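You operate a simulated robot arm through the tools that you are given. There is no shell and no other tool.

You are at the controls of a simulated robot arm. One attempt, no reset.

TASK
Stop the gap in the corner duct with the brown block.
Fine: push the block in under the raised plate, free the lock knob beside the frame, lower the plate by its grip over the block, then lock it tight.

It is judged by the outcome, as a careful person would: the job done as asked, and still so three seconds after it is handed in. It fails if anything else is knocked over, pushed out of place, dropped, spilled or broken.

THE ROBOT
A 7-joint arm with a two-finger parallel gripper, fixed in place. Base frame: the origin is on the floor under the middle of its stand, x ahead of it, y to its left, z up. Lengths are in m, angles in degrees, forces in N, time in s.
It reaches about 1.372 m from its shoulder. Its first joint turns from -149.0 to 149.0 degrees. Payload 3.43 kg.
The TCP is the grasp point between the finger pads, 0.03 m short of the fingertips. In the tool frame z runs along the fingers and y along their closing line. Largest opening 0.094 m; finger width 0.028, thickness 0.01; the body of the gripper, 0.05 by 0.096 m, starts 0.055 m behind the TCP.
Orientation is that of the tool frame in the base frame, as a unit quaternion [x, y, z, w]. With the fingers straight down and closing along the base's y, the tool's x points along the base's -x, its y along +y and its z along -z.

THE INTERFACE
- The arm moves only by the tool jog_arm. Its argument "targets" is one flat list of numbers, 7 for each row, row after row: the shift along the tool's x, y, z in m, then the turn, a rotation vector about the tool's x, y, z in degrees, then the finger opening in m, from 0 to 0.094. In form: [x, y, z, wx, wy, wz, fingers, x, y, z, wx, wy, wz, fingers, ...]. A call has 1 to 20 rows; each row shifts and turns the commanded pose from where the row before left it, along the tool's axes as they then stand. Rows are played at 5 a second. More than 0.05 m and 8.6 degrees between two rows, or a gripper value outside its range, and nothing of the call is played. A pose out of reach is approached as far as the arm can. The call stops where the force on the tool passes 40 N (or 10 N more than at its start, if that is more) or the arm is blocked; 0.2 s more then pass. Each finger travels about 0.045 m/s and halts on what it meets, pressing with about 32 N; the grip force reading is that of the motor and also rises with nothing between the fingers. The clock runs only during rows and for 0.2 s after the last one: add rows that do not move to give the fingers time. The reply holds the time, the measured pose of the TCP, the force on the tool along the base axes, the opening and the grip force, in the units named above and with some noise, with the torque about the TCP (base axes, N m) and any sound that the robot's microphone picked up, and new pictures: "views" is both (left out), scene, wrist or none.
- Cameras (640 x 400 px; columns grow to the right, rows downward): "scene" is fixed at [0.3995, 0.6484, 1.5446]; the picture's right is [0.79, 0.61, 0.00], its down [0.28, -0.36, -0.89] and it looks along [-0.55, 0.70, -0.46] (base axes); focal length 348 px, centre (320, 200). "wrist" rides on the gripper at [0.076, 0.014, -0.102] in the tool frame; the picture's right is [-0.18, 0.98, 0.00], its down [-0.75, -0.14, -0.64] and it looks along [-0.63, -0.12, 0.77] (tool axes); focal length 243 px, centre (320, 200).
- measure_at(camera, pixels): for up to 12 pixels [column, row] of the newest picture of that camera ("zoom" is the newest enlarged one), the place [x, y, z] in the base frame of the surface seen there, good to about 0.002 m. The clock stands still meanwhile.
- inspect(camera, box): a new picture of the part [left, top, right, bottom] of that camera's present view, enlarged. The clock stands still meanwhile.
- hand_in(): hands the job in; it is judged then, once.

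Open the gripper and draw the arm clear of the work before you hand the job in, unless the task says otherwise.

The tools are called after "Emit:" by a JSON object that holds its "api" and its "payload". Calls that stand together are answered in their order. jog_arm: Moves the arm, as the interface text tells. Its arguments: {"type":"object","properties":{"targets":{"type":"array","items":{"type":"number"}},"views":{"type":"string","enum":["both","scene","wrist","none"]}},"required":["targets"]} The other tools are called the same way: measure_at (camera, pixels) gives the place of the surface under pixels of a picture; inspect (camera, box) takes an enlarged picture of a part of a camera's view; hand_in () hands the job in.

At the start:

```text
time_s: 0.0
tcp_pos: [-0.034, 0.9871, 1.2794]
tool_rot: [0.0, 1.0, 0.006, -0.001]
contact_force: [0.3, -0.9, 0.2]
wrist_torque: [0.02, -0.02, 0.0]
gripper_width: 0.0942
finger_force: 0.0
```

scene: 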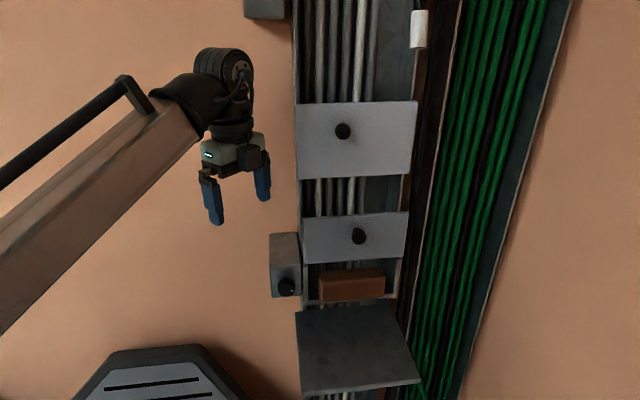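
wrist: 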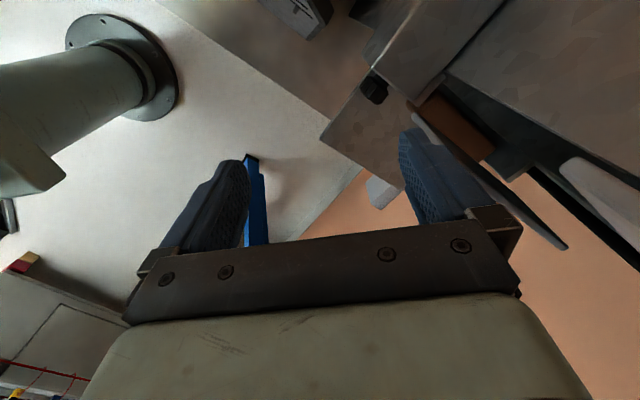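

I start by looking closer at the work: the plates at (355,140) and (355,237), the lock knob at (286,286), the brown block at (352,285), and the shelf at (355,350).

Emit:
{"api": "inspect", "payload": {"camera": "scene", "box": [250, 190, 430, 310]}}

Emit:
{"api": "measure_at", "payload": {"camera": "scene", "pixels": [[305, 216], [407, 212], [400, 257], [305, 262], [359, 236], [286, 286], [325, 290], [380, 285], [325, 276], [380, 270], [300, 315], [410, 375]]}}

Emit:
{"api": "measure_at", "payload": {"camera": "scene", "pixels": [[273, 240], [298, 240], [275, 290], [297, 290], [305, 385], [400, 310], [343, 131], [300, 108], [412, 105], [405, 170], [302, 175], [340, 195]]}}

```text
3.33 times, centred on (340, 250) of scene
```

zoom: 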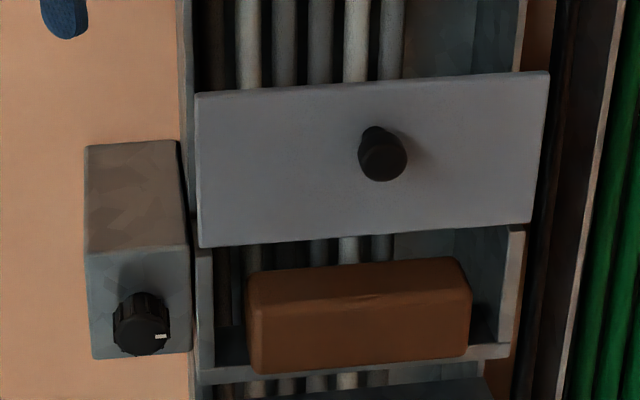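

```text
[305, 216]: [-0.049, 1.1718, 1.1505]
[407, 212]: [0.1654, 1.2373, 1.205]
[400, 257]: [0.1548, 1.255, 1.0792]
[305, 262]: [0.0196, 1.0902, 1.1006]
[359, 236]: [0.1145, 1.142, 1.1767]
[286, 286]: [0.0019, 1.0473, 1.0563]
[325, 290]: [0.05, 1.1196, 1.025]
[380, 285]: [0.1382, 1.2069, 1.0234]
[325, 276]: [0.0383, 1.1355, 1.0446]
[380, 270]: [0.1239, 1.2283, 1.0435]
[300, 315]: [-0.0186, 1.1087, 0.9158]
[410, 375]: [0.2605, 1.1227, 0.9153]
```

```text
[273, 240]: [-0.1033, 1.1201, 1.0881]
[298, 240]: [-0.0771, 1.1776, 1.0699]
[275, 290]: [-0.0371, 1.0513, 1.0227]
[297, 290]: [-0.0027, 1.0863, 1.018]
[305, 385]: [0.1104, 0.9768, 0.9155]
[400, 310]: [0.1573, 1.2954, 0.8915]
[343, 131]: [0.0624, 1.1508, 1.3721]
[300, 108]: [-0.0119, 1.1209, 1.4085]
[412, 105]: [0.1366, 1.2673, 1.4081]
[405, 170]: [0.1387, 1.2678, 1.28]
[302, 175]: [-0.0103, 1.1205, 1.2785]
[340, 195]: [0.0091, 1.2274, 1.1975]
```

The lower plate (front about at (355,235)) stands raised over an opening with the brown block part-way in; the knob at (286,286) carries a white mark. I zoom closer on the knob and the opening to read marks and geometry.

Emit:
{"api": "inspect", "payload": {"camera": "scene", "box": [264, 265, 312, 305]}}

Emit:
{"api": "measure_at", "payload": {"camera": "zoom", "pixels": [[300, 270], [330, 270], [270, 300], [300, 310], [330, 300], [360, 290], [200, 130], [120, 260], [390, 130], [390, 350], [150, 350], [300, 220]]}}

Emit:
{"api": "inspect", "payload": {"camera": "scene", "box": [296, 250, 412, 322]}}

```text
10.00 times, centred on (288, 285) of scene
```

zoom: 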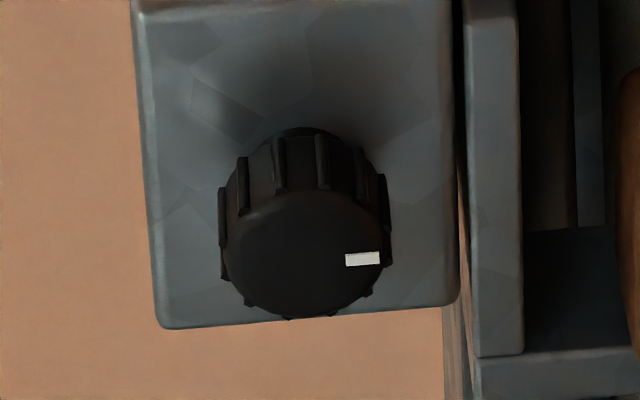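

```text
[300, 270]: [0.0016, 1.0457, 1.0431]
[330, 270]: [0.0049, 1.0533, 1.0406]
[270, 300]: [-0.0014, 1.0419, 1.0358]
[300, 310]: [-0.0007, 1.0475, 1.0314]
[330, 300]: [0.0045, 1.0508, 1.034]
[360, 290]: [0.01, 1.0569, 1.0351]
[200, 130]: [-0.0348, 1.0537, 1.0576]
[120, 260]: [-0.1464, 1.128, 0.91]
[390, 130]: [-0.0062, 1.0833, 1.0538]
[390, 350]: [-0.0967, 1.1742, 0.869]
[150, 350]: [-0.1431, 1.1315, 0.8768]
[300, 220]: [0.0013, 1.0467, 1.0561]
```

```text
5.52 times, centred on (354, 286) of scene
```

zoom: 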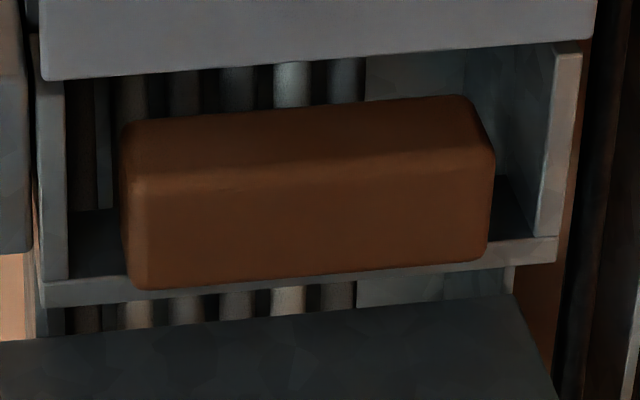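

The block stands on the opening's sill and sticks out in front; I measure the frame, sill, block edges and plate bottom edge in this zoom.

Emit:
{"api": "measure_at", "payload": {"camera": "zoom", "pixels": [[52, 180], [52, 270], [90, 292], [300, 281], [530, 250], [570, 80], [555, 220], [95, 240], [515, 210], [45, 75], [585, 38], [300, 50]]}}

Emit:
{"api": "measure_at", "payload": {"camera": "zoom", "pixels": [[150, 275], [475, 250], [150, 200], [475, 165], [140, 125], [455, 100], [300, 120], [300, 165], [300, 190], [300, 265], [128, 230], [490, 200]]}}

Emit:
{"api": "measure_at", "payload": {"camera": "zoom", "pixels": [[180, 100], [240, 85], [295, 80], [345, 80], [400, 80], [500, 110], [535, 100], [535, 180], [80, 150], [100, 150], [510, 300], [290, 300]]}}

Emit:
{"api": "inspect", "payload": {"camera": "scene", "box": [290, 200, 418, 280]}}

```text
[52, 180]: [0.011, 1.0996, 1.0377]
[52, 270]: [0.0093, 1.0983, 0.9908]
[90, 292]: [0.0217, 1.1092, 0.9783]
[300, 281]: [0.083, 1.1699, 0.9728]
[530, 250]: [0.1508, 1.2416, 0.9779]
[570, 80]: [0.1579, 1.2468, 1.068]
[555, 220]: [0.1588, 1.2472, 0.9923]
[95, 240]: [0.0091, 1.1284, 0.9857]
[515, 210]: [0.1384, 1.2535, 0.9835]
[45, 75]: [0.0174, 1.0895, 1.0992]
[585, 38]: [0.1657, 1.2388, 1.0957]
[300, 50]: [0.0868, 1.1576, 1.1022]
```

```text
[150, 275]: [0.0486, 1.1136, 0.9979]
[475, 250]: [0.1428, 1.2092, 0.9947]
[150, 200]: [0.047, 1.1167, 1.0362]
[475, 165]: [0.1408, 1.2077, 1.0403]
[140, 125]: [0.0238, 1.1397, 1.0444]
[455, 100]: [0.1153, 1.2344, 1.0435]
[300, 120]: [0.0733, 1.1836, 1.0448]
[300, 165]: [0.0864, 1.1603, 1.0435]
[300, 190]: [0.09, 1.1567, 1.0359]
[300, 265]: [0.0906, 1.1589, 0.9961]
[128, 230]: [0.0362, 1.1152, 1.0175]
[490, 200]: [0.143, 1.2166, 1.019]
```

```text
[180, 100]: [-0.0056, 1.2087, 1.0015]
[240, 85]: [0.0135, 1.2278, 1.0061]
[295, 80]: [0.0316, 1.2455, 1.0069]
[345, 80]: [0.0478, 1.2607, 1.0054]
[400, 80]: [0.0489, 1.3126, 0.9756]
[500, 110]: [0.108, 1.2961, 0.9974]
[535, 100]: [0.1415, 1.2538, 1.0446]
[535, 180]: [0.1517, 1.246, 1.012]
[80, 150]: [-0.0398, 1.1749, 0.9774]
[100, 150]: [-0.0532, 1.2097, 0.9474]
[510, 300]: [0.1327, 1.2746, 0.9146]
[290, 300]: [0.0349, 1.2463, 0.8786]
```

```text
5.00 times, centred on (354, 240) of scene
```

zoom: 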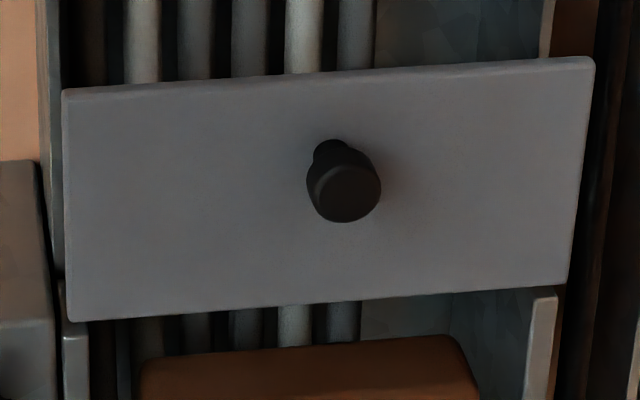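

Readings give a 45° corner frame: with u=(0.707,0.707,0) and outward n=(0.707,-0.707,0), the frame front is n≈-0.770, the block front n≈-0.755 (15 mm proud, z 0.985–1.045), the plate bottom z≈1.10, and the grip and knob stick out. I first back off from the duct and turn the tool to point horizontally into the duct (camera side up).

Emit:
{"api": "jog_arm", "payload": {"targets": [-0.034, -0.034, 0, 0, 0, 0, 0.06, -0.034, -0.034, 0, 0, 0, 0, 0.04, -0.034, -0.034, 0, 0, 0, 0, 0.02, 0, 0, 0, -2.93, 7.08, 2.93, 0.0, 0, 0, 0, -2.93, 7.08, 2.93, 0.0, 0, 0, 0, -2.93, 7.08, 2.93, 0.0, 0, 0, 0, -2.93, 7.08, 2.93, 0.0, 0, 0, 0, -2.93, 7.08, 2.93, 0.0, 0, 0, 0, -2.93, 7.08, 2.93, 0.0, 0, 0, 0, -2.93, 7.08, 2.93, 0.0, 0, 0, 0, -2.93, 7.08, 2.93, 0.0, 0, 0, 0, -2.93, 7.08, 2.93, 0.0, 0, 0, 0, -2.93, 7.08, 2.93, 0.0, 0, 0, 0, -2.93, 7.08, 2.93, 0.0, 0, 0, 0, -2.93, 7.08, 2.93, 0.0, 0, 0, 0, 0, 0, 0, 0], "views": "both"}}

```text
time_s: 3.4
tcp_pos: [0.0676, 0.8979, 1.2537]
tool_rot: [-0.267, -0.651, -0.274, 0.656]
contact_force: [0.2, 0.7, -0.3]
wrist_torque: [0.03, 0.0, 0.0]
gripper_width: 0.0002
finger_force: 31.8
out of reach, approached as far as the arm can: row 1, 2, 3
```

scene: 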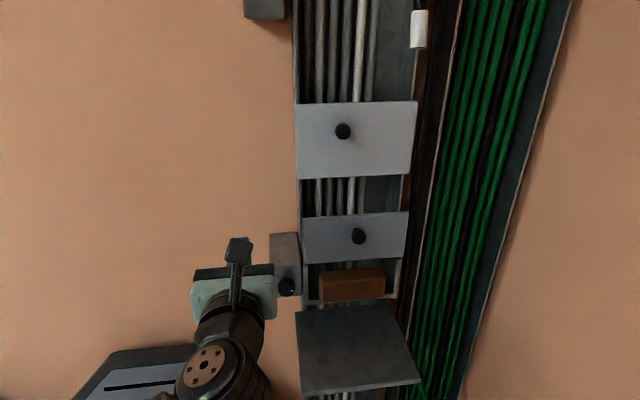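
wrist: 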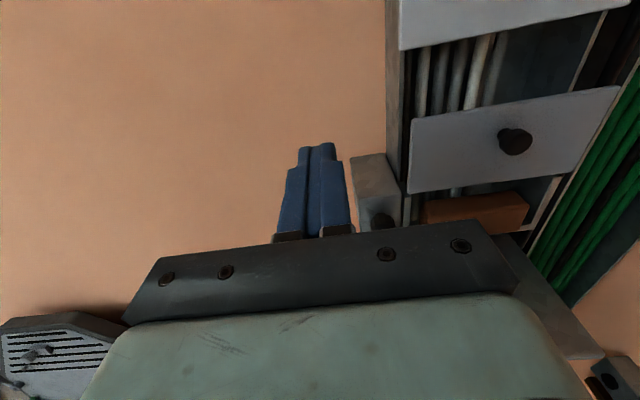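

The tool now points into the duct with its y along the plate (finger tips at wrist (318,150), block at (475,208)). I move sideways and down to stand in front of the block, still well clear of the duct.

Emit:
{"api": "jog_arm", "payload": {"targets": [-0.028, 0.0256, 0, 0, 0, 0, 0, -0.028, 0.0256, 0, 0, 0, 0, 0, -0.028, 0.0256, 0, 0, 0, 0, 0, -0.028, 0.0256, 0, 0, 0, 0, 0, -0.028, 0.0256, 0, 0, 0, 0, 0, -0.028, 0.0256, 0, 0, 0, 0, 0, -0.028, 0.0256, 0, 0, 0, 0, 0, -0.028, 0.0256, 0, 0, 0, 0, 0, 0, 0, 0, 0, 0, 0, 0], "views": "both"}}

```text
time_s: 5.4
tcp_pos: [0.2112, 1.0444, 1.0316]
tool_rot: [-0.267, -0.651, -0.274, 0.655]
contact_force: [-0.3, 0.2, 0.4]
wrist_torque: [0.04, 0.0, -0.03]
gripper_width: 0.0001
finger_force: 31.9
```

scene: 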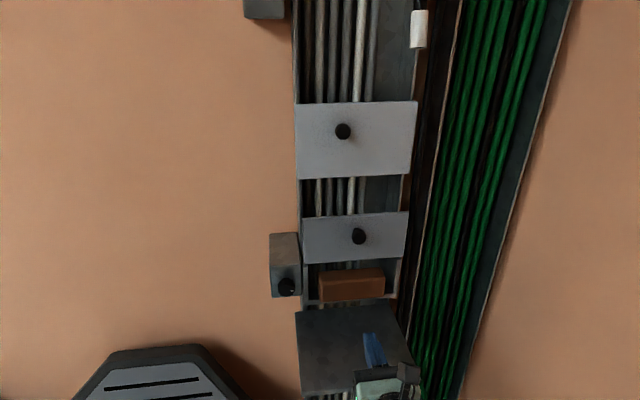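
wrist: 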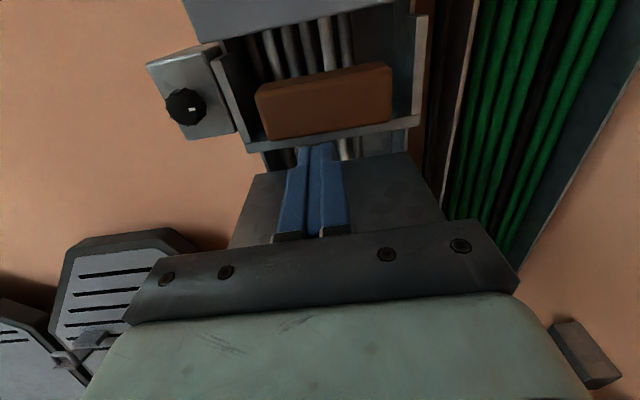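

TCP is centred on the block (u=0.888, z=1.032), fingertips about 0.13 m in front. I look at the knob at wrist (186,106) in detail before pushing.

Emit:
{"api": "inspect", "payload": {"camera": "wrist", "box": [140, 60, 252, 130]}}

Emit:
{"api": "inspect", "payload": {"camera": "wrist", "box": [240, 20, 440, 145]}}

Emit:
{"api": "measure_at", "payload": {"camera": "zoom", "pixels": [[150, 250], [280, 350], [470, 280], [120, 390], [570, 330], [560, 200], [230, 190], [220, 120], [540, 180], [300, 270], [90, 320], [290, 130]]}}

```text
5.71 times, centred on (196, 95) of wrist
```

zoom: 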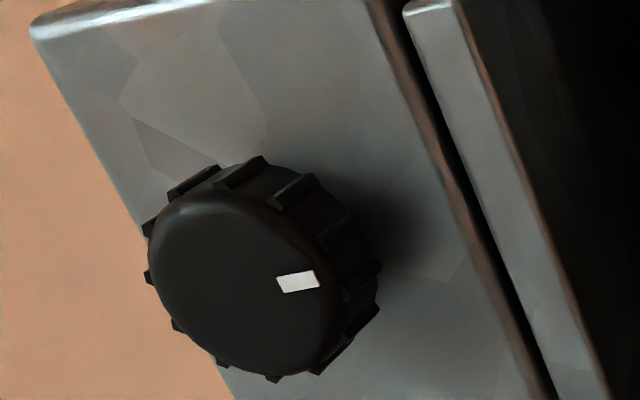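

```text
3.20 times, centred on (340, 82) of wrist
```

zoom: 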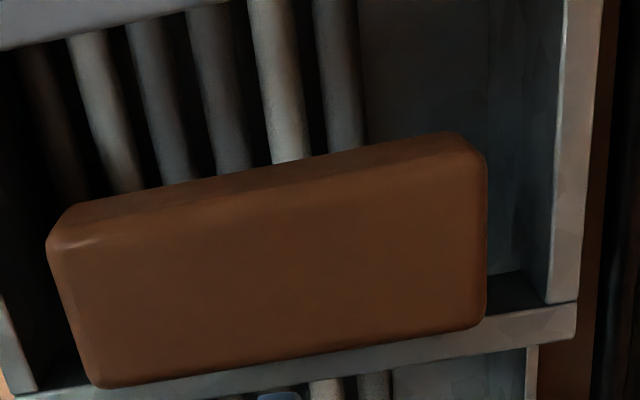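

```text
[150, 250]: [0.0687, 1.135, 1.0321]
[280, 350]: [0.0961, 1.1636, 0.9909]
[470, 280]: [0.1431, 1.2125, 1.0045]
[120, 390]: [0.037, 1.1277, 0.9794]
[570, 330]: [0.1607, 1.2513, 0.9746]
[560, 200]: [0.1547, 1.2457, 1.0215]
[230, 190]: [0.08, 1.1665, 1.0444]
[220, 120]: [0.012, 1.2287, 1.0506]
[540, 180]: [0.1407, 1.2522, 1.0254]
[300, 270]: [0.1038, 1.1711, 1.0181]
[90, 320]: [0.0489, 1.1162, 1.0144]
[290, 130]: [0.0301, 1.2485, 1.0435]
```

The knob's white mark points to about 3 o'clock, toward the frame. I check how deep the sill floor runs beside the block (wrist zoom (515,290)) before choosing the push depth.

Emit:
{"api": "inspect", "payload": {"camera": "wrist", "box": [380, 80, 428, 130]}}

Emit:
{"api": "measure_at", "payload": {"camera": "zoom", "pixels": [[100, 200], [130, 180], [150, 170], [160, 150], [180, 190], [200, 210], [150, 230], [120, 240], [200, 170], [150, 120], [250, 200], [220, 240]]}}

Emit:
{"api": "inspect", "payload": {"camera": "scene", "box": [376, 250, 412, 304]}}

```text
8.00 times, centred on (404, 105) of wrist
```

zoom: 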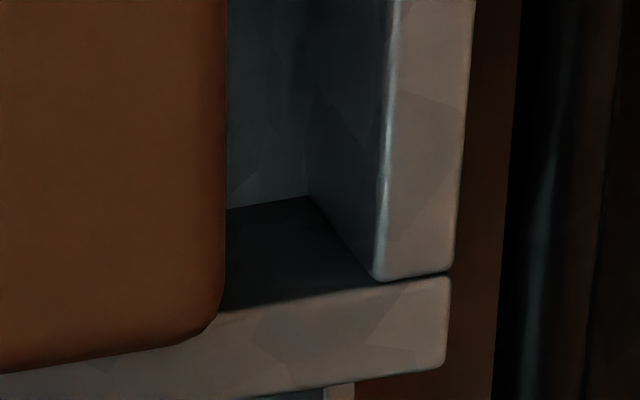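

```text
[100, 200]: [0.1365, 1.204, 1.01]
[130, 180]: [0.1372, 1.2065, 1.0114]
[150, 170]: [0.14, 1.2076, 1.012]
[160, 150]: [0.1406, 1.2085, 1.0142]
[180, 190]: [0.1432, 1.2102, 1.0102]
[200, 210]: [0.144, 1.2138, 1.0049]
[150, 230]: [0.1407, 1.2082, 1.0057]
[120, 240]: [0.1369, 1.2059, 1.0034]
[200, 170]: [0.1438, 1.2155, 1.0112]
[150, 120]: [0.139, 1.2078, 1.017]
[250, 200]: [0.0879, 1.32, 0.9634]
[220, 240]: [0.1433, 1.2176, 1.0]
```

```text
7.41 times, centred on (394, 277) of scene
```

zoom: 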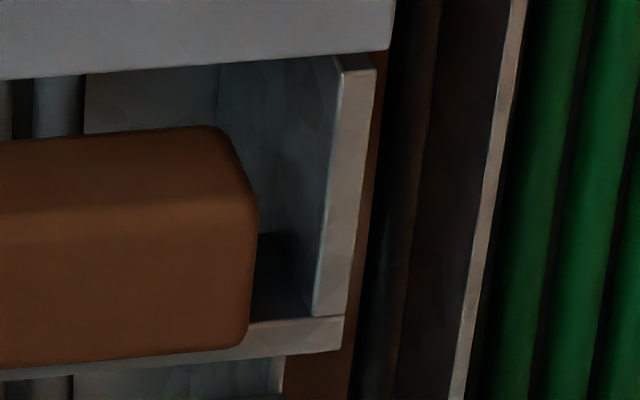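

I measure the floor's rear edge near zoom (270,237) and the side wall.

Emit:
{"api": "measure_at", "payload": {"camera": "zoom", "pixels": [[265, 228], [268, 240], [268, 250], [275, 270], [275, 300], [300, 200], [280, 200], [260, 150], [240, 100], [320, 150], [230, 90], [300, 90]]}}

```text
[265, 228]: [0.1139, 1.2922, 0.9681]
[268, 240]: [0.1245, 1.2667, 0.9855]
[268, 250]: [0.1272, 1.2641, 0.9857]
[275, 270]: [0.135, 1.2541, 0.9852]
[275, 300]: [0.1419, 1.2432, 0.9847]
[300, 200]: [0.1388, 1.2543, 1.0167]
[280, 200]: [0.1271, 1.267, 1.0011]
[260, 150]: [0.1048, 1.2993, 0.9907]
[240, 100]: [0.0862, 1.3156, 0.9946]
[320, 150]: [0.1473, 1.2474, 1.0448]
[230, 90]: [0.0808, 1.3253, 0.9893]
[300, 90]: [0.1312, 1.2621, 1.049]
```

The sill floor spans n≈-0.77 to -0.81, so I push the block only until its face is ~5 mm behind the frame front (n≈-0.775). First I level the tool, lower to z≈1.012 and approach to about 15 mm short of the block.

Emit:
{"api": "jog_arm", "payload": {"targets": [-0.01, 0, 0.0, 0, -0.6, 0, 0, -0.01, 0, 0.03, 0, 0, 0, 0, 0, 0, 0.03, 0, 0, 0, 0, 0, 0, 0.03, 0, 0, 0, 0, 0, 0, 0.03, 0, 0, 0, 0, 0, 0, 0, 0, 0, 0, 0], "views": "both"}}

```text
time_s: 6.8
tcp_pos: [0.1271, 1.1298, 1.0109]
tool_rot: [0.268, 0.655, 0.273, -0.652]
contact_force: [-1.1, -0.4, -0.2]
wrist_torque: [0.02, 0.01, -0.01]
gripper_width: 0.0
finger_force: 32.1
```

scene: 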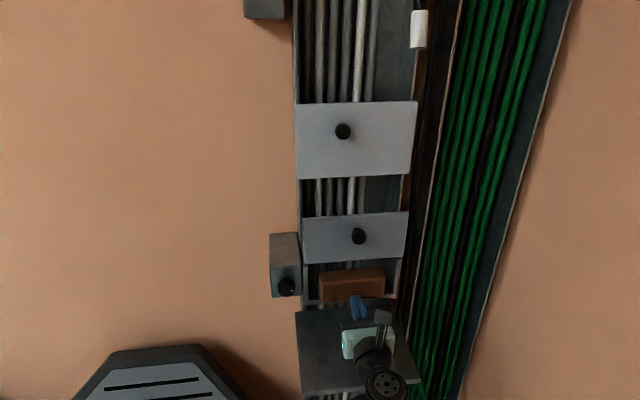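
wrist: 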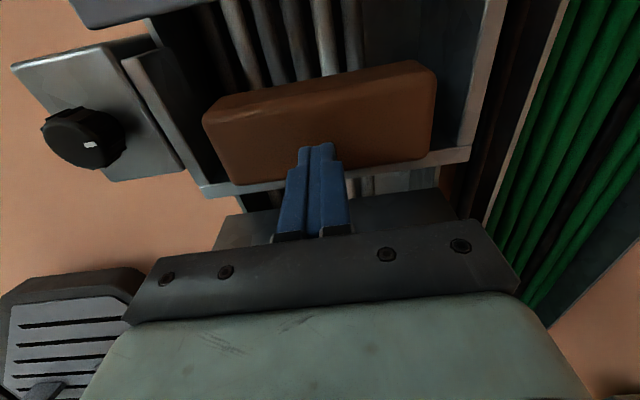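

TCP is n=-0.709 (tips -0.739), u=0.889, centred on the block face. I now push slowly in 4 mm steps for 28 mm, then measure.

Emit:
{"api": "jog_arm", "payload": {"targets": [0, 0, 0.004, 0, 0, 0, 0, 0, 0, 0.004, 0, 0, 0, 0, 0, 0, 0.004, 0, 0, 0, 0, 0, 0, 0.004, 0, 0, 0, 0, 0, 0, 0.004, 0, 0, 0, 0, 0, 0, 0.004, 0, 0, 0, 0, 0, 0, 0.004, 0, 0, 0, 0, 0, 0, 0, 0, 0, 0, 0], "views": "both"}}

```text
time_s: 8.6
tcp_pos: [0.108, 1.1505, 1.0108]
tool_rot: [0.269, 0.654, 0.273, -0.652]
contact_force: [0.5, -0.5, 0.4]
wrist_torque: [0.02, 0.0, -0.03]
gripper_width: 0.0003
finger_force: 32.4
```

scene: 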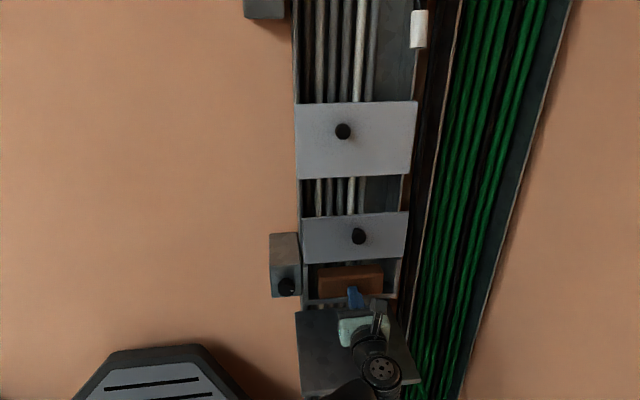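
wrist: 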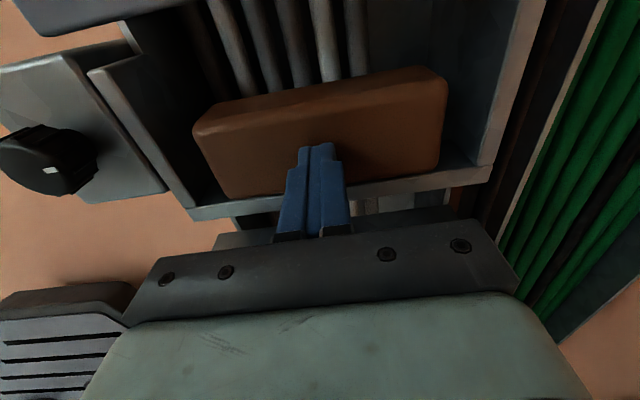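

The block is moving in; TCP n≈-0.737 (tips -0.767). I measure the block face and frame front to see how far it still stands out.

Emit:
{"api": "measure_at", "payload": {"camera": "wrist", "pixels": [[235, 150], [270, 165], [400, 130], [380, 150], [240, 120], [230, 185], [420, 150], [240, 206], [460, 178], [320, 95], [220, 110], [430, 78]]}}

Emit:
{"api": "measure_at", "payload": {"camera": "scene", "pixels": [[325, 290], [335, 288], [375, 282], [380, 280], [325, 273], [375, 267], [350, 272], [312, 270], [398, 270], [312, 301], [390, 296], [319, 285]]}}

```text
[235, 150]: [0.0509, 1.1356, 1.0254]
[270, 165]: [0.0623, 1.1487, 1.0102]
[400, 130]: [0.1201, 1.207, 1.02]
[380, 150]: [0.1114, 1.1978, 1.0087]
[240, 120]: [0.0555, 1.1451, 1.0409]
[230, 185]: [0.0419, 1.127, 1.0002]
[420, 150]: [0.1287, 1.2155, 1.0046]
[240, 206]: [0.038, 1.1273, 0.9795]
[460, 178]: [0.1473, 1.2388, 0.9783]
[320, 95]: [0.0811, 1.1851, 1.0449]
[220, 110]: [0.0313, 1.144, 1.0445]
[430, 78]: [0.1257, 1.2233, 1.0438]
```

```text
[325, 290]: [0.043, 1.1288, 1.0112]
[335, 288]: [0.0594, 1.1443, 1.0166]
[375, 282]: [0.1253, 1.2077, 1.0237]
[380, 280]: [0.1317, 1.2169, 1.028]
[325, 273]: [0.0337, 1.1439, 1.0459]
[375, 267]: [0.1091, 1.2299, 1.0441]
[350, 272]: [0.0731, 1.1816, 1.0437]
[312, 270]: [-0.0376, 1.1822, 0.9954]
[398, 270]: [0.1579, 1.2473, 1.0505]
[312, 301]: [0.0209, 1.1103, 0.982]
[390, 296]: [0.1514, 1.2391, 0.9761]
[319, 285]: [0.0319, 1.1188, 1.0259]
```

The block face is at n≈-0.767 versus the frame front -0.770, so I push 9 mm further.

Emit:
{"api": "jog_arm", "payload": {"targets": [0, 0, 0.003, 0, 0, 0, 0, 0, 0, 0.003, 0, 0, 0, 0, 0, 0, 0.003, 0, 0, 0, 0, 0, 0, 0, 0, 0, 0, 0], "views": "both"}}

Emit:
{"api": "measure_at", "payload": {"camera": "scene", "pixels": [[325, 288], [335, 286], [375, 280], [380, 278], [325, 271], [375, 265], [350, 270], [312, 301], [390, 296], [398, 270]]}}

```text
time_s: 9.6
tcp_pos: [0.1005, 1.156, 1.0105]
tool_rot: [0.268, 0.655, 0.273, -0.652]
contact_force: [0.6, 0.5, -0.3]
wrist_torque: [0.02, 0.0, -0.01]
gripper_width: 0.0
finger_force: 32.4
```

scene: 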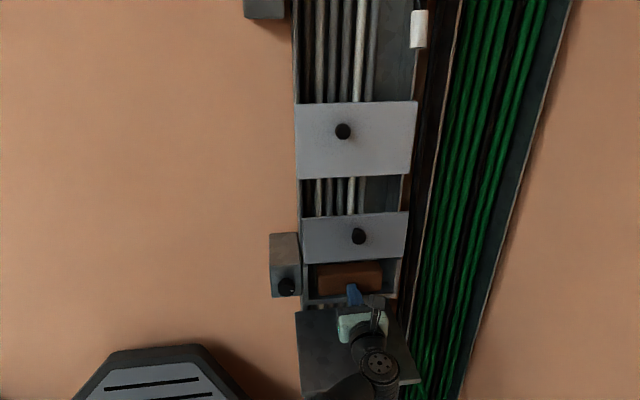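
wrist: 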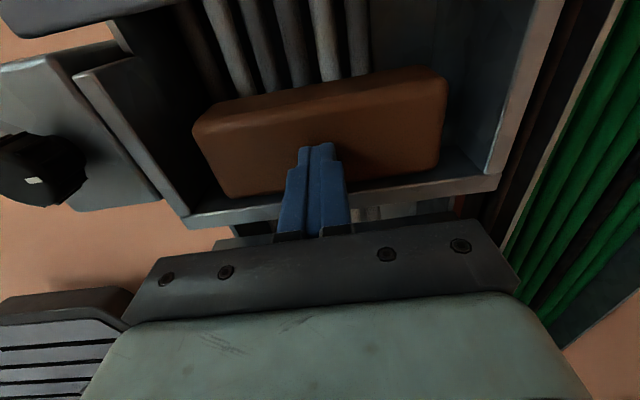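

```text
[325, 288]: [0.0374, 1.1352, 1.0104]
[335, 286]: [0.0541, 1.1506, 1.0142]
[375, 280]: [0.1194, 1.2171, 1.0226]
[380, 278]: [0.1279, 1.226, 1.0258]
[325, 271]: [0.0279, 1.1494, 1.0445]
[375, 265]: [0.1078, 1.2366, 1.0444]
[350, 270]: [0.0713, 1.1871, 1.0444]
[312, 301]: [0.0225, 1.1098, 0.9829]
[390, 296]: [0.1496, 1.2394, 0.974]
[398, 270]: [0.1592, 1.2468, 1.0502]
```

The block face now sits at n≈-0.776, evenly 6 mm behind the frame front, still level on the sill. I draw the fingers straight back out, then slide left in front of the lock knob.

Emit:
{"api": "jog_arm", "payload": {"targets": [0, 0, -0.02, 0, 0, 0, 0, 0, 0, -0.03, 0, 0, 0, 0, 0, 0, -0.04, 0, 0, 0, 0, 0, 0, -0.03, 0, 0, 0, 0, 0.008, -0.037, 0, 0, 0, 0, 0.02, 0.009, -0.037, 0, 0, 0, 0, 0.04, 0.009, -0.037, 0, 0, 0, 0, 0.06, 0.009, -0.036, 0, 0, 0, 0, 0.06, 0, 0, 0, 0, 0, 0, 0.06, 0, 0, 0, 0, 0, 0, 0.06], "views": "both"}}

```text
time_s: 11.8
tcp_pos: [0.0816, 0.965, 1.0454]
tool_rot: [0.269, 0.654, 0.273, -0.652]
contact_force: [-0.6, -0.7, -0.2]
wrist_torque: [0.02, 0.0, -0.01]
gripper_width: 0.06
finger_force: 0.1
```

scene: 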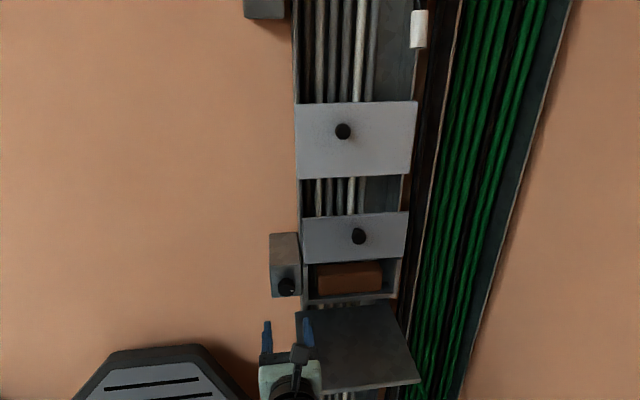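
wrist: 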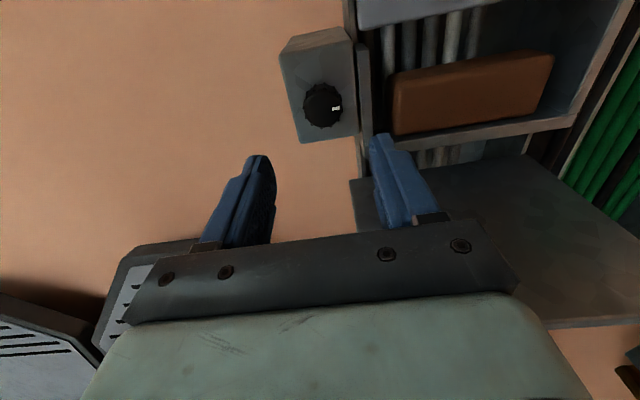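

The open fingers now stand in front of the knob (wrist (322,105)). I zoom in and measure the knob's rim to find its axis.

Emit:
{"api": "inspect", "payload": {"camera": "wrist", "box": [274, 72, 370, 132]}}

Emit:
{"api": "measure_at", "payload": {"camera": "zoom", "pixels": [[215, 200], [230, 200], [320, 290], [320, 280], [410, 215], [320, 130], [320, 215], [100, 200], [540, 300], [320, 120], [395, 240], [240, 250]]}}

```text
6.67 times, centred on (322, 102) of wrist
```

zoom: 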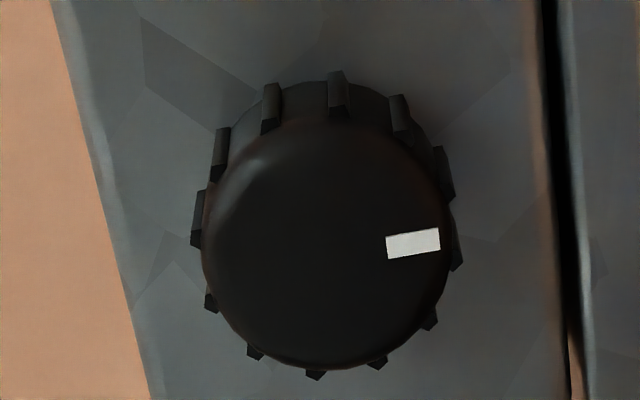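

```text
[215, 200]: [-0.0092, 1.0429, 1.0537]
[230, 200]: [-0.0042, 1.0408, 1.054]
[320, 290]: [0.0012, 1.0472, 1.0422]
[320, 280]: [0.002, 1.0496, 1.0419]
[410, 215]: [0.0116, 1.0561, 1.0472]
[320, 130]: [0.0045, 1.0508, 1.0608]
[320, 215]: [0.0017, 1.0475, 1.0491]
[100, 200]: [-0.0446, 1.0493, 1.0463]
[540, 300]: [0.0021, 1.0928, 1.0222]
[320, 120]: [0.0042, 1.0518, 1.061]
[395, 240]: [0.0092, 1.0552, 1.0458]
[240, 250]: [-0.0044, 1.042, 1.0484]
```

The knob axis is at about u=0.743, z=1.046, its face at n=-0.7395, diameter ~0.034, mark at 3 o'clock. I centre on it and advance with the fingers open 60 mm until the tips are ~5 mm off the box face.

Emit:
{"api": "jog_arm", "payload": {"targets": [0.001, 0.0025, 0.03, 0, 0, 0, 0.06, 0, 0, 0.03, 0, 0, 0, 0.06, 0, 0, 0.02, 0, 0, 0, 0.06, 0, 0, 0.01, 0, 0, 0, 0.06, 0, 0, 0.01, 0, 0, 0, 0.06, 0, 0, 0.01, 0, 0, 0, 0.06, 0, 0, 0, 0, 0, 0, 0.06], "views": "both"}}

```text
time_s: 13.4
tcp_pos: [0.005, 1.0468, 1.046]
tool_rot: [0.268, 0.655, 0.273, -0.652]
contact_force: [0.3, -0.2, -0.3]
wrist_torque: [-0.04, 0.02, 0.01]
gripper_width: 0.0599
finger_force: 0.0
```

scene: 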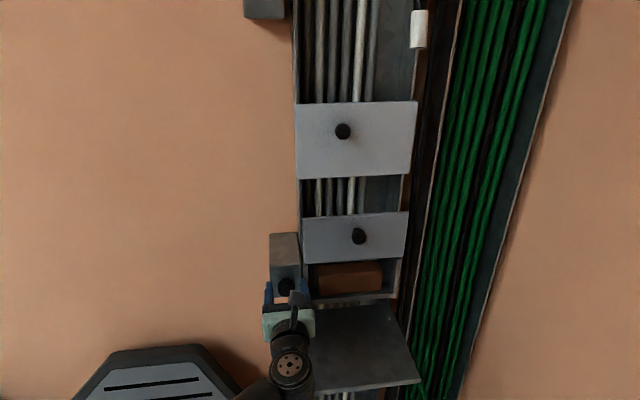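
wrist: 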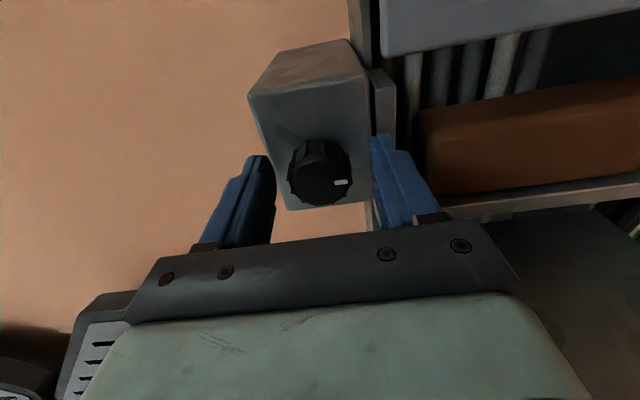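

The knob sits centred between the pads (knob columns 288–352, pads 270 and 372). I close the fingers on it.

Emit:
{"api": "jog_arm", "payload": {"targets": [0, 0, 0, 0, 0, 0, 0.0, 0, 0, 0, 0, 0, 0, 0.0, 0, 0, 0, 0, 0, 0, 0.0, 0, 0, 0, 0, 0, 0, 0.0], "views": "wrist"}}

```text
time_s: 14.4
tcp_pos: [0.0053, 1.0462, 1.0452]
tool_rot: [0.269, 0.654, 0.273, -0.652]
contact_force: [-1.1, -1.7, 0.1]
wrist_torque: [-0.01, 0.01, -0.08]
gripper_width: 0.0337
finger_force: 45.4
```

wrist: 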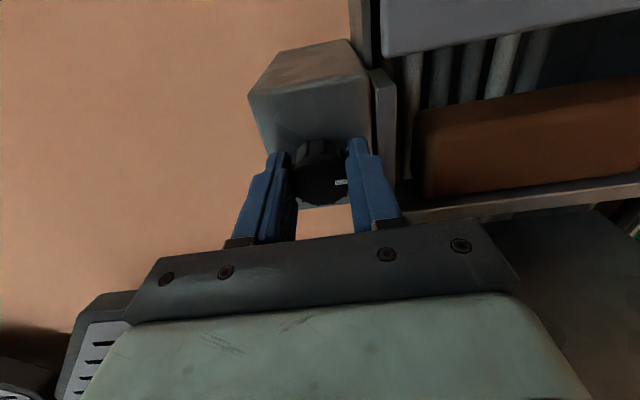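

The fingers hold the knob (33.7 mm) with little side force. I try counter-clockwise (as seen from the front; negative tool z) in small steps and watch the torque.

Emit:
{"api": "jog_arm", "payload": {"targets": [0, 0, 0, 0, 0, -4, 0.0, 0, 0, 0, 0, 0, -4, 0.0, 0, 0, 0, 0, 0, -4, 0.0, 0, 0, 0, 0, 0, 0, 0.0], "views": "wrist"}}

```text
time_s: 15.4
tcp_pos: [0.0058, 1.0461, 1.0468]
tool_rot: [0.198, 0.679, 0.34, -0.62]
contact_force: [-1.0, -13.6, -3.6]
wrist_torque: [0.02, 0.02, -0.66]
gripper_width: 0.0335
finger_force: 45.0
```

wrist: 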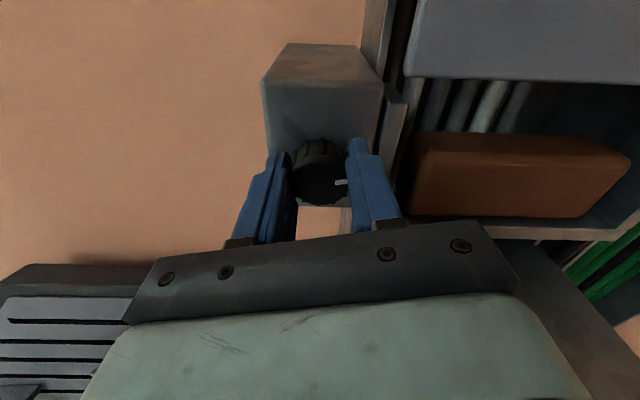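

The mark kept its place relative to the pads at (340,182), so the knob seems to turn with the gripper; a side force of about 14 N has built up. I zoom in to check.

Emit:
{"api": "inspect", "payload": {"camera": "wrist", "box": [264, 120, 384, 215]}}

Emit:
{"api": "inspect", "payload": {"camera": "scene", "box": [240, 225, 330, 385]}}

```text
4.21 times, centred on (324, 168) of wrist
```

zoom: 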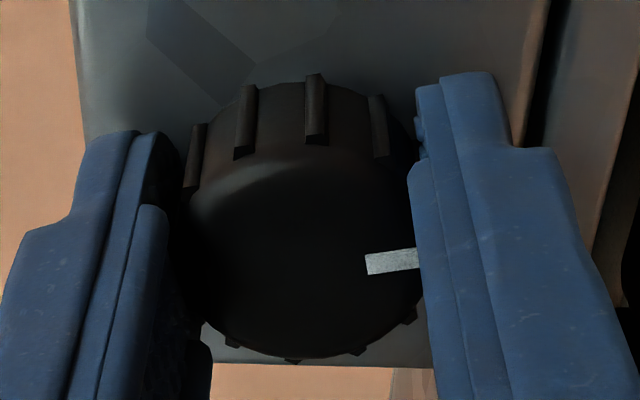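

```text
2.50 times, centred on (285, 305) of scene
```

zoom: 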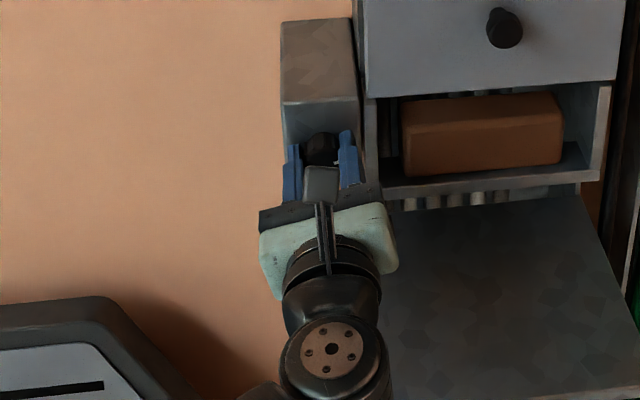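

The knob turns with the fingers; I continue counter-clockwise another 20° and watch force, torque and sounds.

Emit:
{"api": "jog_arm", "payload": {"targets": [0, 0, 0, 0, 0, -4, 0.0, 0, 0, 0, 0, 0, -4, 0.0, 0, 0, 0, 0, 0, -4, 0.0, 0, 0, 0, 0, 0, -4, 0.0, 0, 0, 0, 0, 0, -4, 0.0, 0, 0, 0, 0, 0, 0, 0.0], "views": "wrist"}}

Emit:
{"api": "inspect", "payload": {"camera": "wrist", "box": [264, 120, 384, 215]}}

```text
time_s: 16.8
tcp_pos: [0.0048, 1.0473, 1.0467]
tool_rot: [0.077, 0.704, 0.442, -0.551]
contact_force: [-2.5, -23.8, -15.8]
wrist_torque: [0.14, 0.23, -0.42]
gripper_width: 0.0335
finger_force: 44.9
```

wrist: 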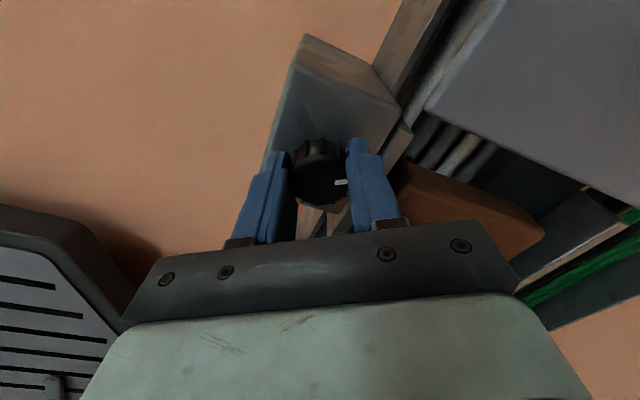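

```text
4.21 times, centred on (324, 168) of wrist
```

zoom: 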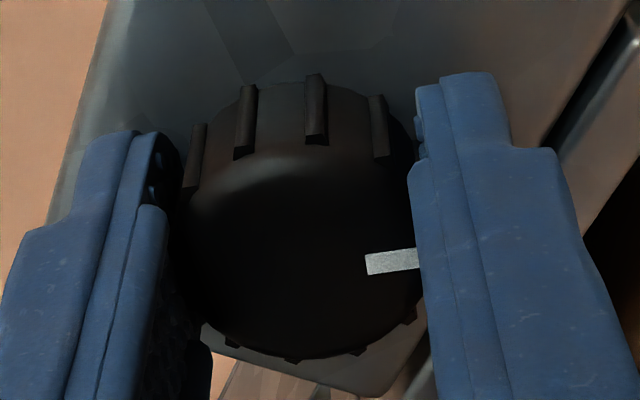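

The white mark stays fixed relative to the pads, so the knob has turned about 32°; axis torque is small (~0.06 N m) and the ~25 N is side load from a ~2 mm offset between TCP and knob axis. I relieve it along tool -y and keep turning with a small compensation.

Emit:
{"api": "jog_arm", "payload": {"targets": [0, -0.0012, -0.0005, 0, 0, 0, 0.0, 0, -0.00014, 0, 0, 0, -4, 0.0, 0, -0.00014, 0, 0, 0, -4, 0.0, 0, -0.00014, 0, 0, 0, -4, 0.0, 0, -0.00014, 0, 0, 0, -4, 0.0, 0, 0, 0, 0, 0, 0, 0.0], "views": "wrist"}}

```text
time_s: 18.2
tcp_pos: [0.0035, 1.0467, 1.0458]
tool_rot: [-0.021, 0.707, 0.515, -0.485]
contact_force: [-2.1, -5.4, -3.9]
wrist_torque: [-0.4, -0.4, -0.06]
gripper_width: 0.0337
finger_force: 45.1
```

wrist: 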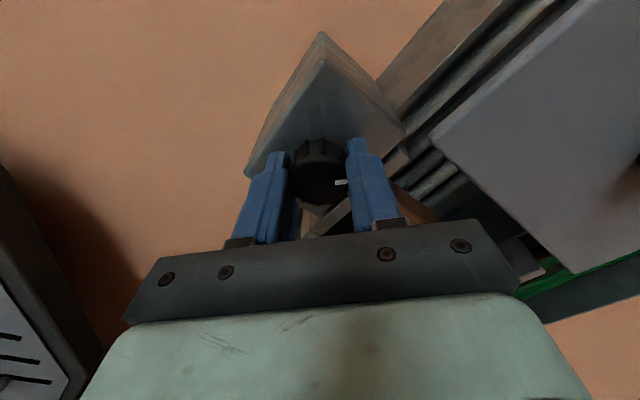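

Side load fell to ~7 N at 48° with no axis torque. I carry on counter-clockwise toward 90°.

Emit:
{"api": "jog_arm", "payload": {"targets": [0, -0.0002, 0, 0, 0, -5, 0.0, 0, -0.00018, 0, 0, 0, -5, 0.0, 0, -0.00018, 0, 0, 0, -5, 0.0, 0, -0.00018, 0, 0, 0, -5, 0.0, 0, 0, 0, 0, 0, 0, 0.0], "views": "wrist"}}

```text
time_s: 19.4
tcp_pos: [0.0055, 1.0452, 1.045]
tool_rot: [-0.144, 0.693, 0.591, -0.387]
contact_force: [1.5, 4.3, 6.5]
wrist_torque: [-0.15, -0.15, 0.33]
gripper_width: 0.0337
finger_force: 45.1
```

wrist: 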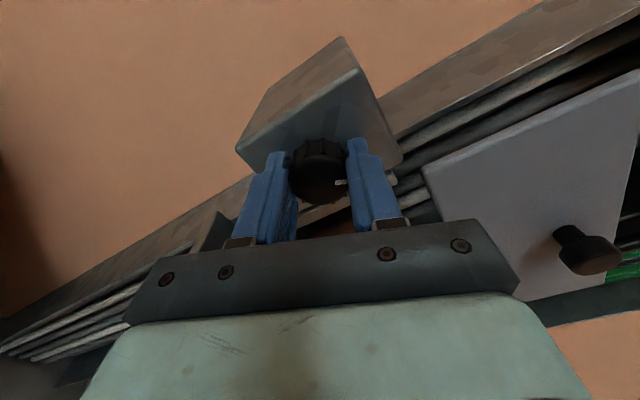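

Now at ~68°, loads still small (8 N). I continue to about 90°.

Emit:
{"api": "jog_arm", "payload": {"targets": [0, 0.0002, 0, 0, 0, -5, 0.0, 0, 0, 0, 0, 0, -5, 0.0, 0, 0, 0, 0, 0, -5, 0.0, 0, 0, 0, 0, 0, -5, 0.0, 0, 0, 0, 0, 0, 0, 0.0], "views": "both"}}

Emit:
{"api": "inspect", "payload": {"camera": "wrist", "box": [264, 120, 384, 215]}}

```text
time_s: 20.6
tcp_pos: [0.0054, 1.0456, 1.045]
tool_rot: [-0.262, 0.657, 0.65, -0.279]
contact_force: [0.6, 9.8, 10.0]
wrist_torque: [0.19, 0.15, -0.56]
gripper_width: 0.0336
finger_force: 45.1
```

scene: 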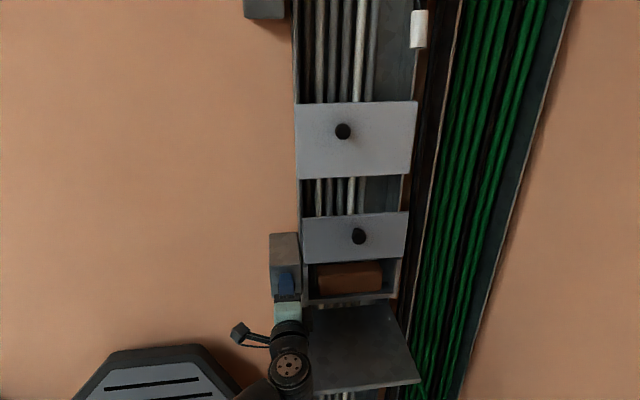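
wrist: 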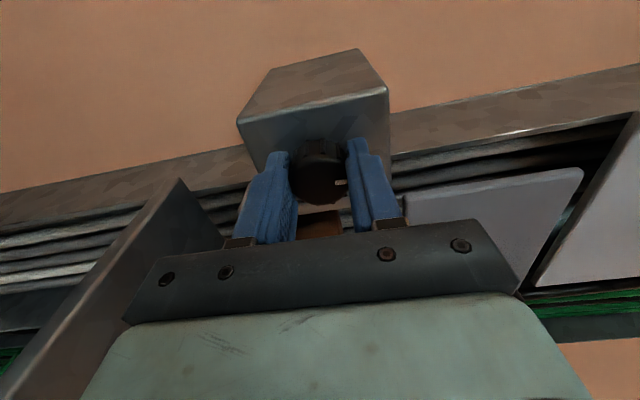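

```text
4.21 times, centred on (324, 168) of wrist
```

zoom: 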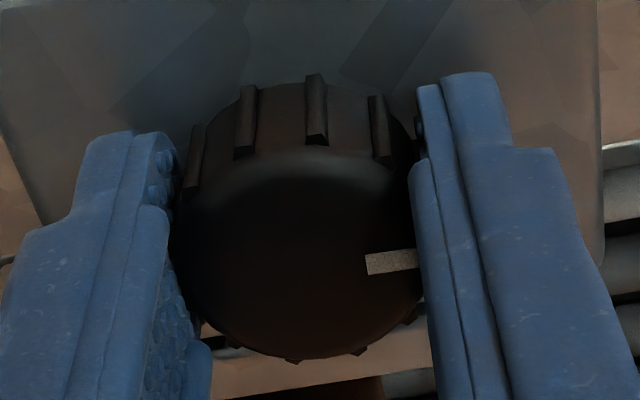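

The knob has turned ~88° (mark now toward 12 o'clock), no stop or click yet and negligible axis torque. I relieve the side load and turn a little more to look for a stop or a sound.

Emit:
{"api": "jog_arm", "payload": {"targets": [-0.0003, 0.0005, 0.0003, 0, 0, 0, 0.0, 0, 0, 0, 0, 0, -5, 0.0, 0, 0, 0, 0, 0, -5, 0.0, 0, 0, 0, 0, 0, -5, 0.0, 0, 0, 0, 0, 0, -5, 0.0, 0, 0, 0, 0, 0, -5, 0.0, 0, 0, 0, 0, 0, -5, 0.0, 0, 0, 0, 0, 0, 0, 0.0], "views": "wrist"}}

Emit:
{"api": "inspect", "payload": {"camera": "wrist", "box": [264, 120, 384, 215]}}

```text
time_s: 22.4
tcp_pos: [0.005, 1.0464, 1.0442]
tool_rot: [-0.424, 0.566, 0.699, -0.103]
contact_force: [0.8, -1.0, -4.1]
wrist_torque: [-0.61, 0.84, 0.11]
gripper_width: 0.0337
finger_force: 44.7
```

wrist: 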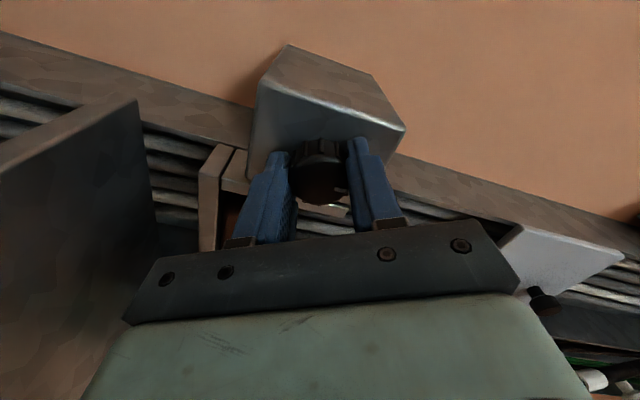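

```text
4.21 times, centred on (324, 168) of wrist
```

zoom: 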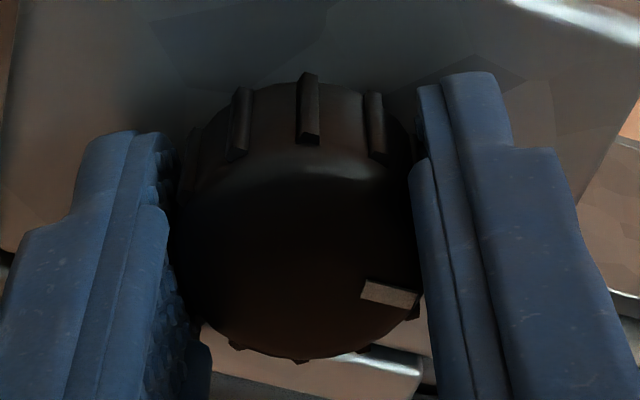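

A stop is reached: axis torque is now ~1.0 N m and the mark slipped slightly against the pads, so the knob is at its counter-clockwise end, ~100° from the start. I release it, back straight off, and turn the gripper so its closing line is vertical for the plate's grip.

Emit:
{"api": "jog_arm", "payload": {"targets": [0, 0, 0, 0, 0, 0, 0.03, 0, 0, 0, 0, 0, 0, 0.06, 0, 0, 0, 0, 0, 0, 0.06, 0, 0, 0, 0, 0, 0, 0.06, 0, 0, -0.02, 0, 0, 0, 0.06, 0, 0, -0.03, 0, 0, 0, 0.06, 0, 0, -0.04, 0, 0, 0, 0.06, 0, 0, -0.02, 0, 0, 7, 0.06, 0, 0, 0, 0, 0, 7, 0.06, 0, 0, 0, 0, 0, 7, 0.06, 0, 0, 0, 0, 0, 7, 0.06, 0, 0, 0, 0, 0, 0, 0.06], "views": "both"}}

Emit:
{"api": "inspect", "payload": {"camera": "scene", "box": [264, 220, 384, 310]}}

```text
time_s: 25.0
tcp_pos: [0.0829, 0.9673, 1.0462]
tool_rot: [-0.273, 0.653, 0.654, -0.268]
contact_force: [0.2, 0.0, 0.0]
wrist_torque: [0.01, -0.02, -0.01]
gripper_width: 0.0601
finger_force: 0.1
```

scene: 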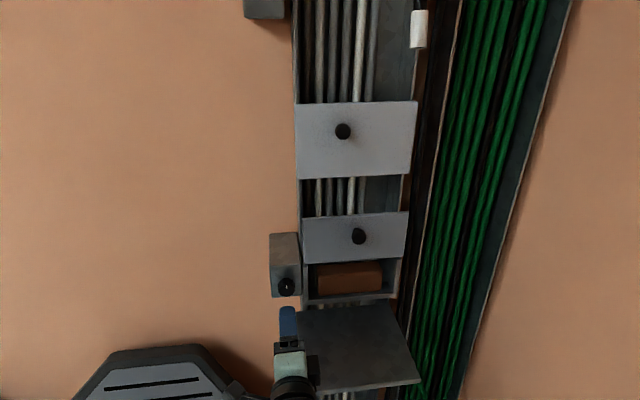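
wrist: 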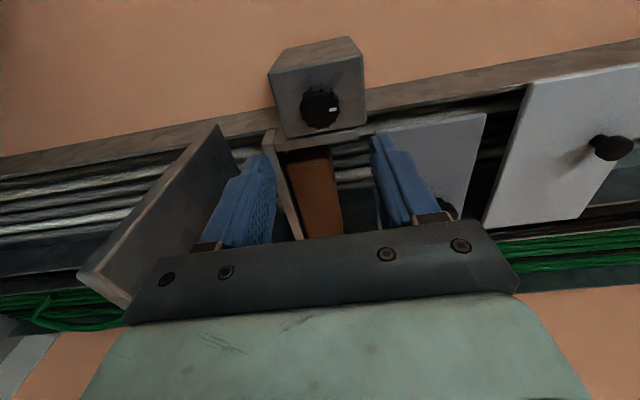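

```text
4.44 times, centred on (324, 265) of scene
```

zoom: 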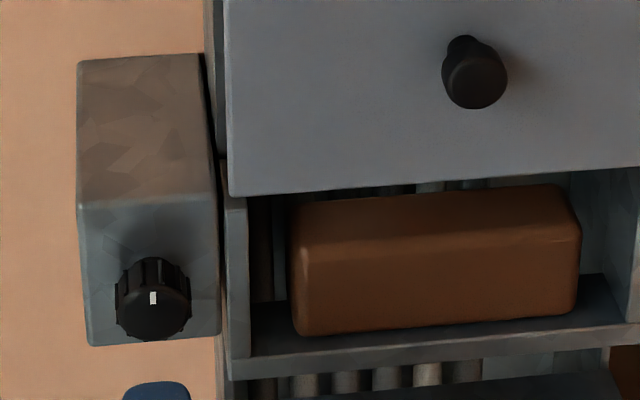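

The mark now points straight up: a quarter-turn counter-clockwise to a stop, which looks like the freed position. I measure the plate's grip (zoom (475,82)) and plate edges before taking hold of it.

Emit:
{"api": "inspect", "payload": {"camera": "scene", "box": [338, 220, 382, 250]}}

Emit:
{"api": "measure_at", "payload": {"camera": "zoom", "pixels": [[230, 250], [290, 230], [300, 290], [380, 250], [300, 330], [300, 180], [260, 140], [300, 140], [100, 250], [500, 250], [300, 390], [340, 250]]}}

```text
13.33 times, centred on (360, 235) of scene
```

zoom: 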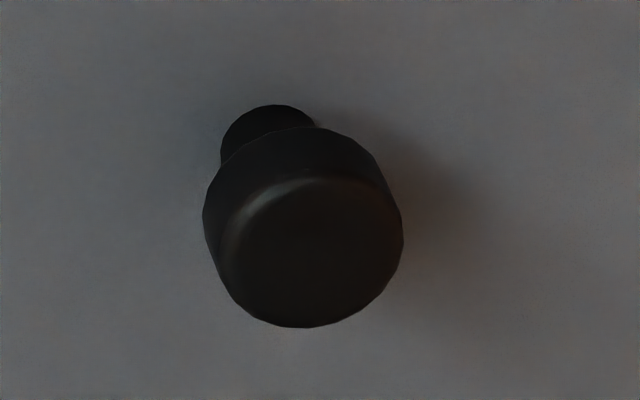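

```text
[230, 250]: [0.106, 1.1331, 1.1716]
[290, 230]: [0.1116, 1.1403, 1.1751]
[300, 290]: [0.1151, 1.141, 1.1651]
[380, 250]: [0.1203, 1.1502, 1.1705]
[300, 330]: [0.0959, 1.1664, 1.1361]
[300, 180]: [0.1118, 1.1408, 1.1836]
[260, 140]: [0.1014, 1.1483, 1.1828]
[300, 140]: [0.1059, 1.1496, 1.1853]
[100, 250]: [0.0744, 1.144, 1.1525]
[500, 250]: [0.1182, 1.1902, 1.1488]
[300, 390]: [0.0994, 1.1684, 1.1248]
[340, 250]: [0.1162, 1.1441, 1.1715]
```

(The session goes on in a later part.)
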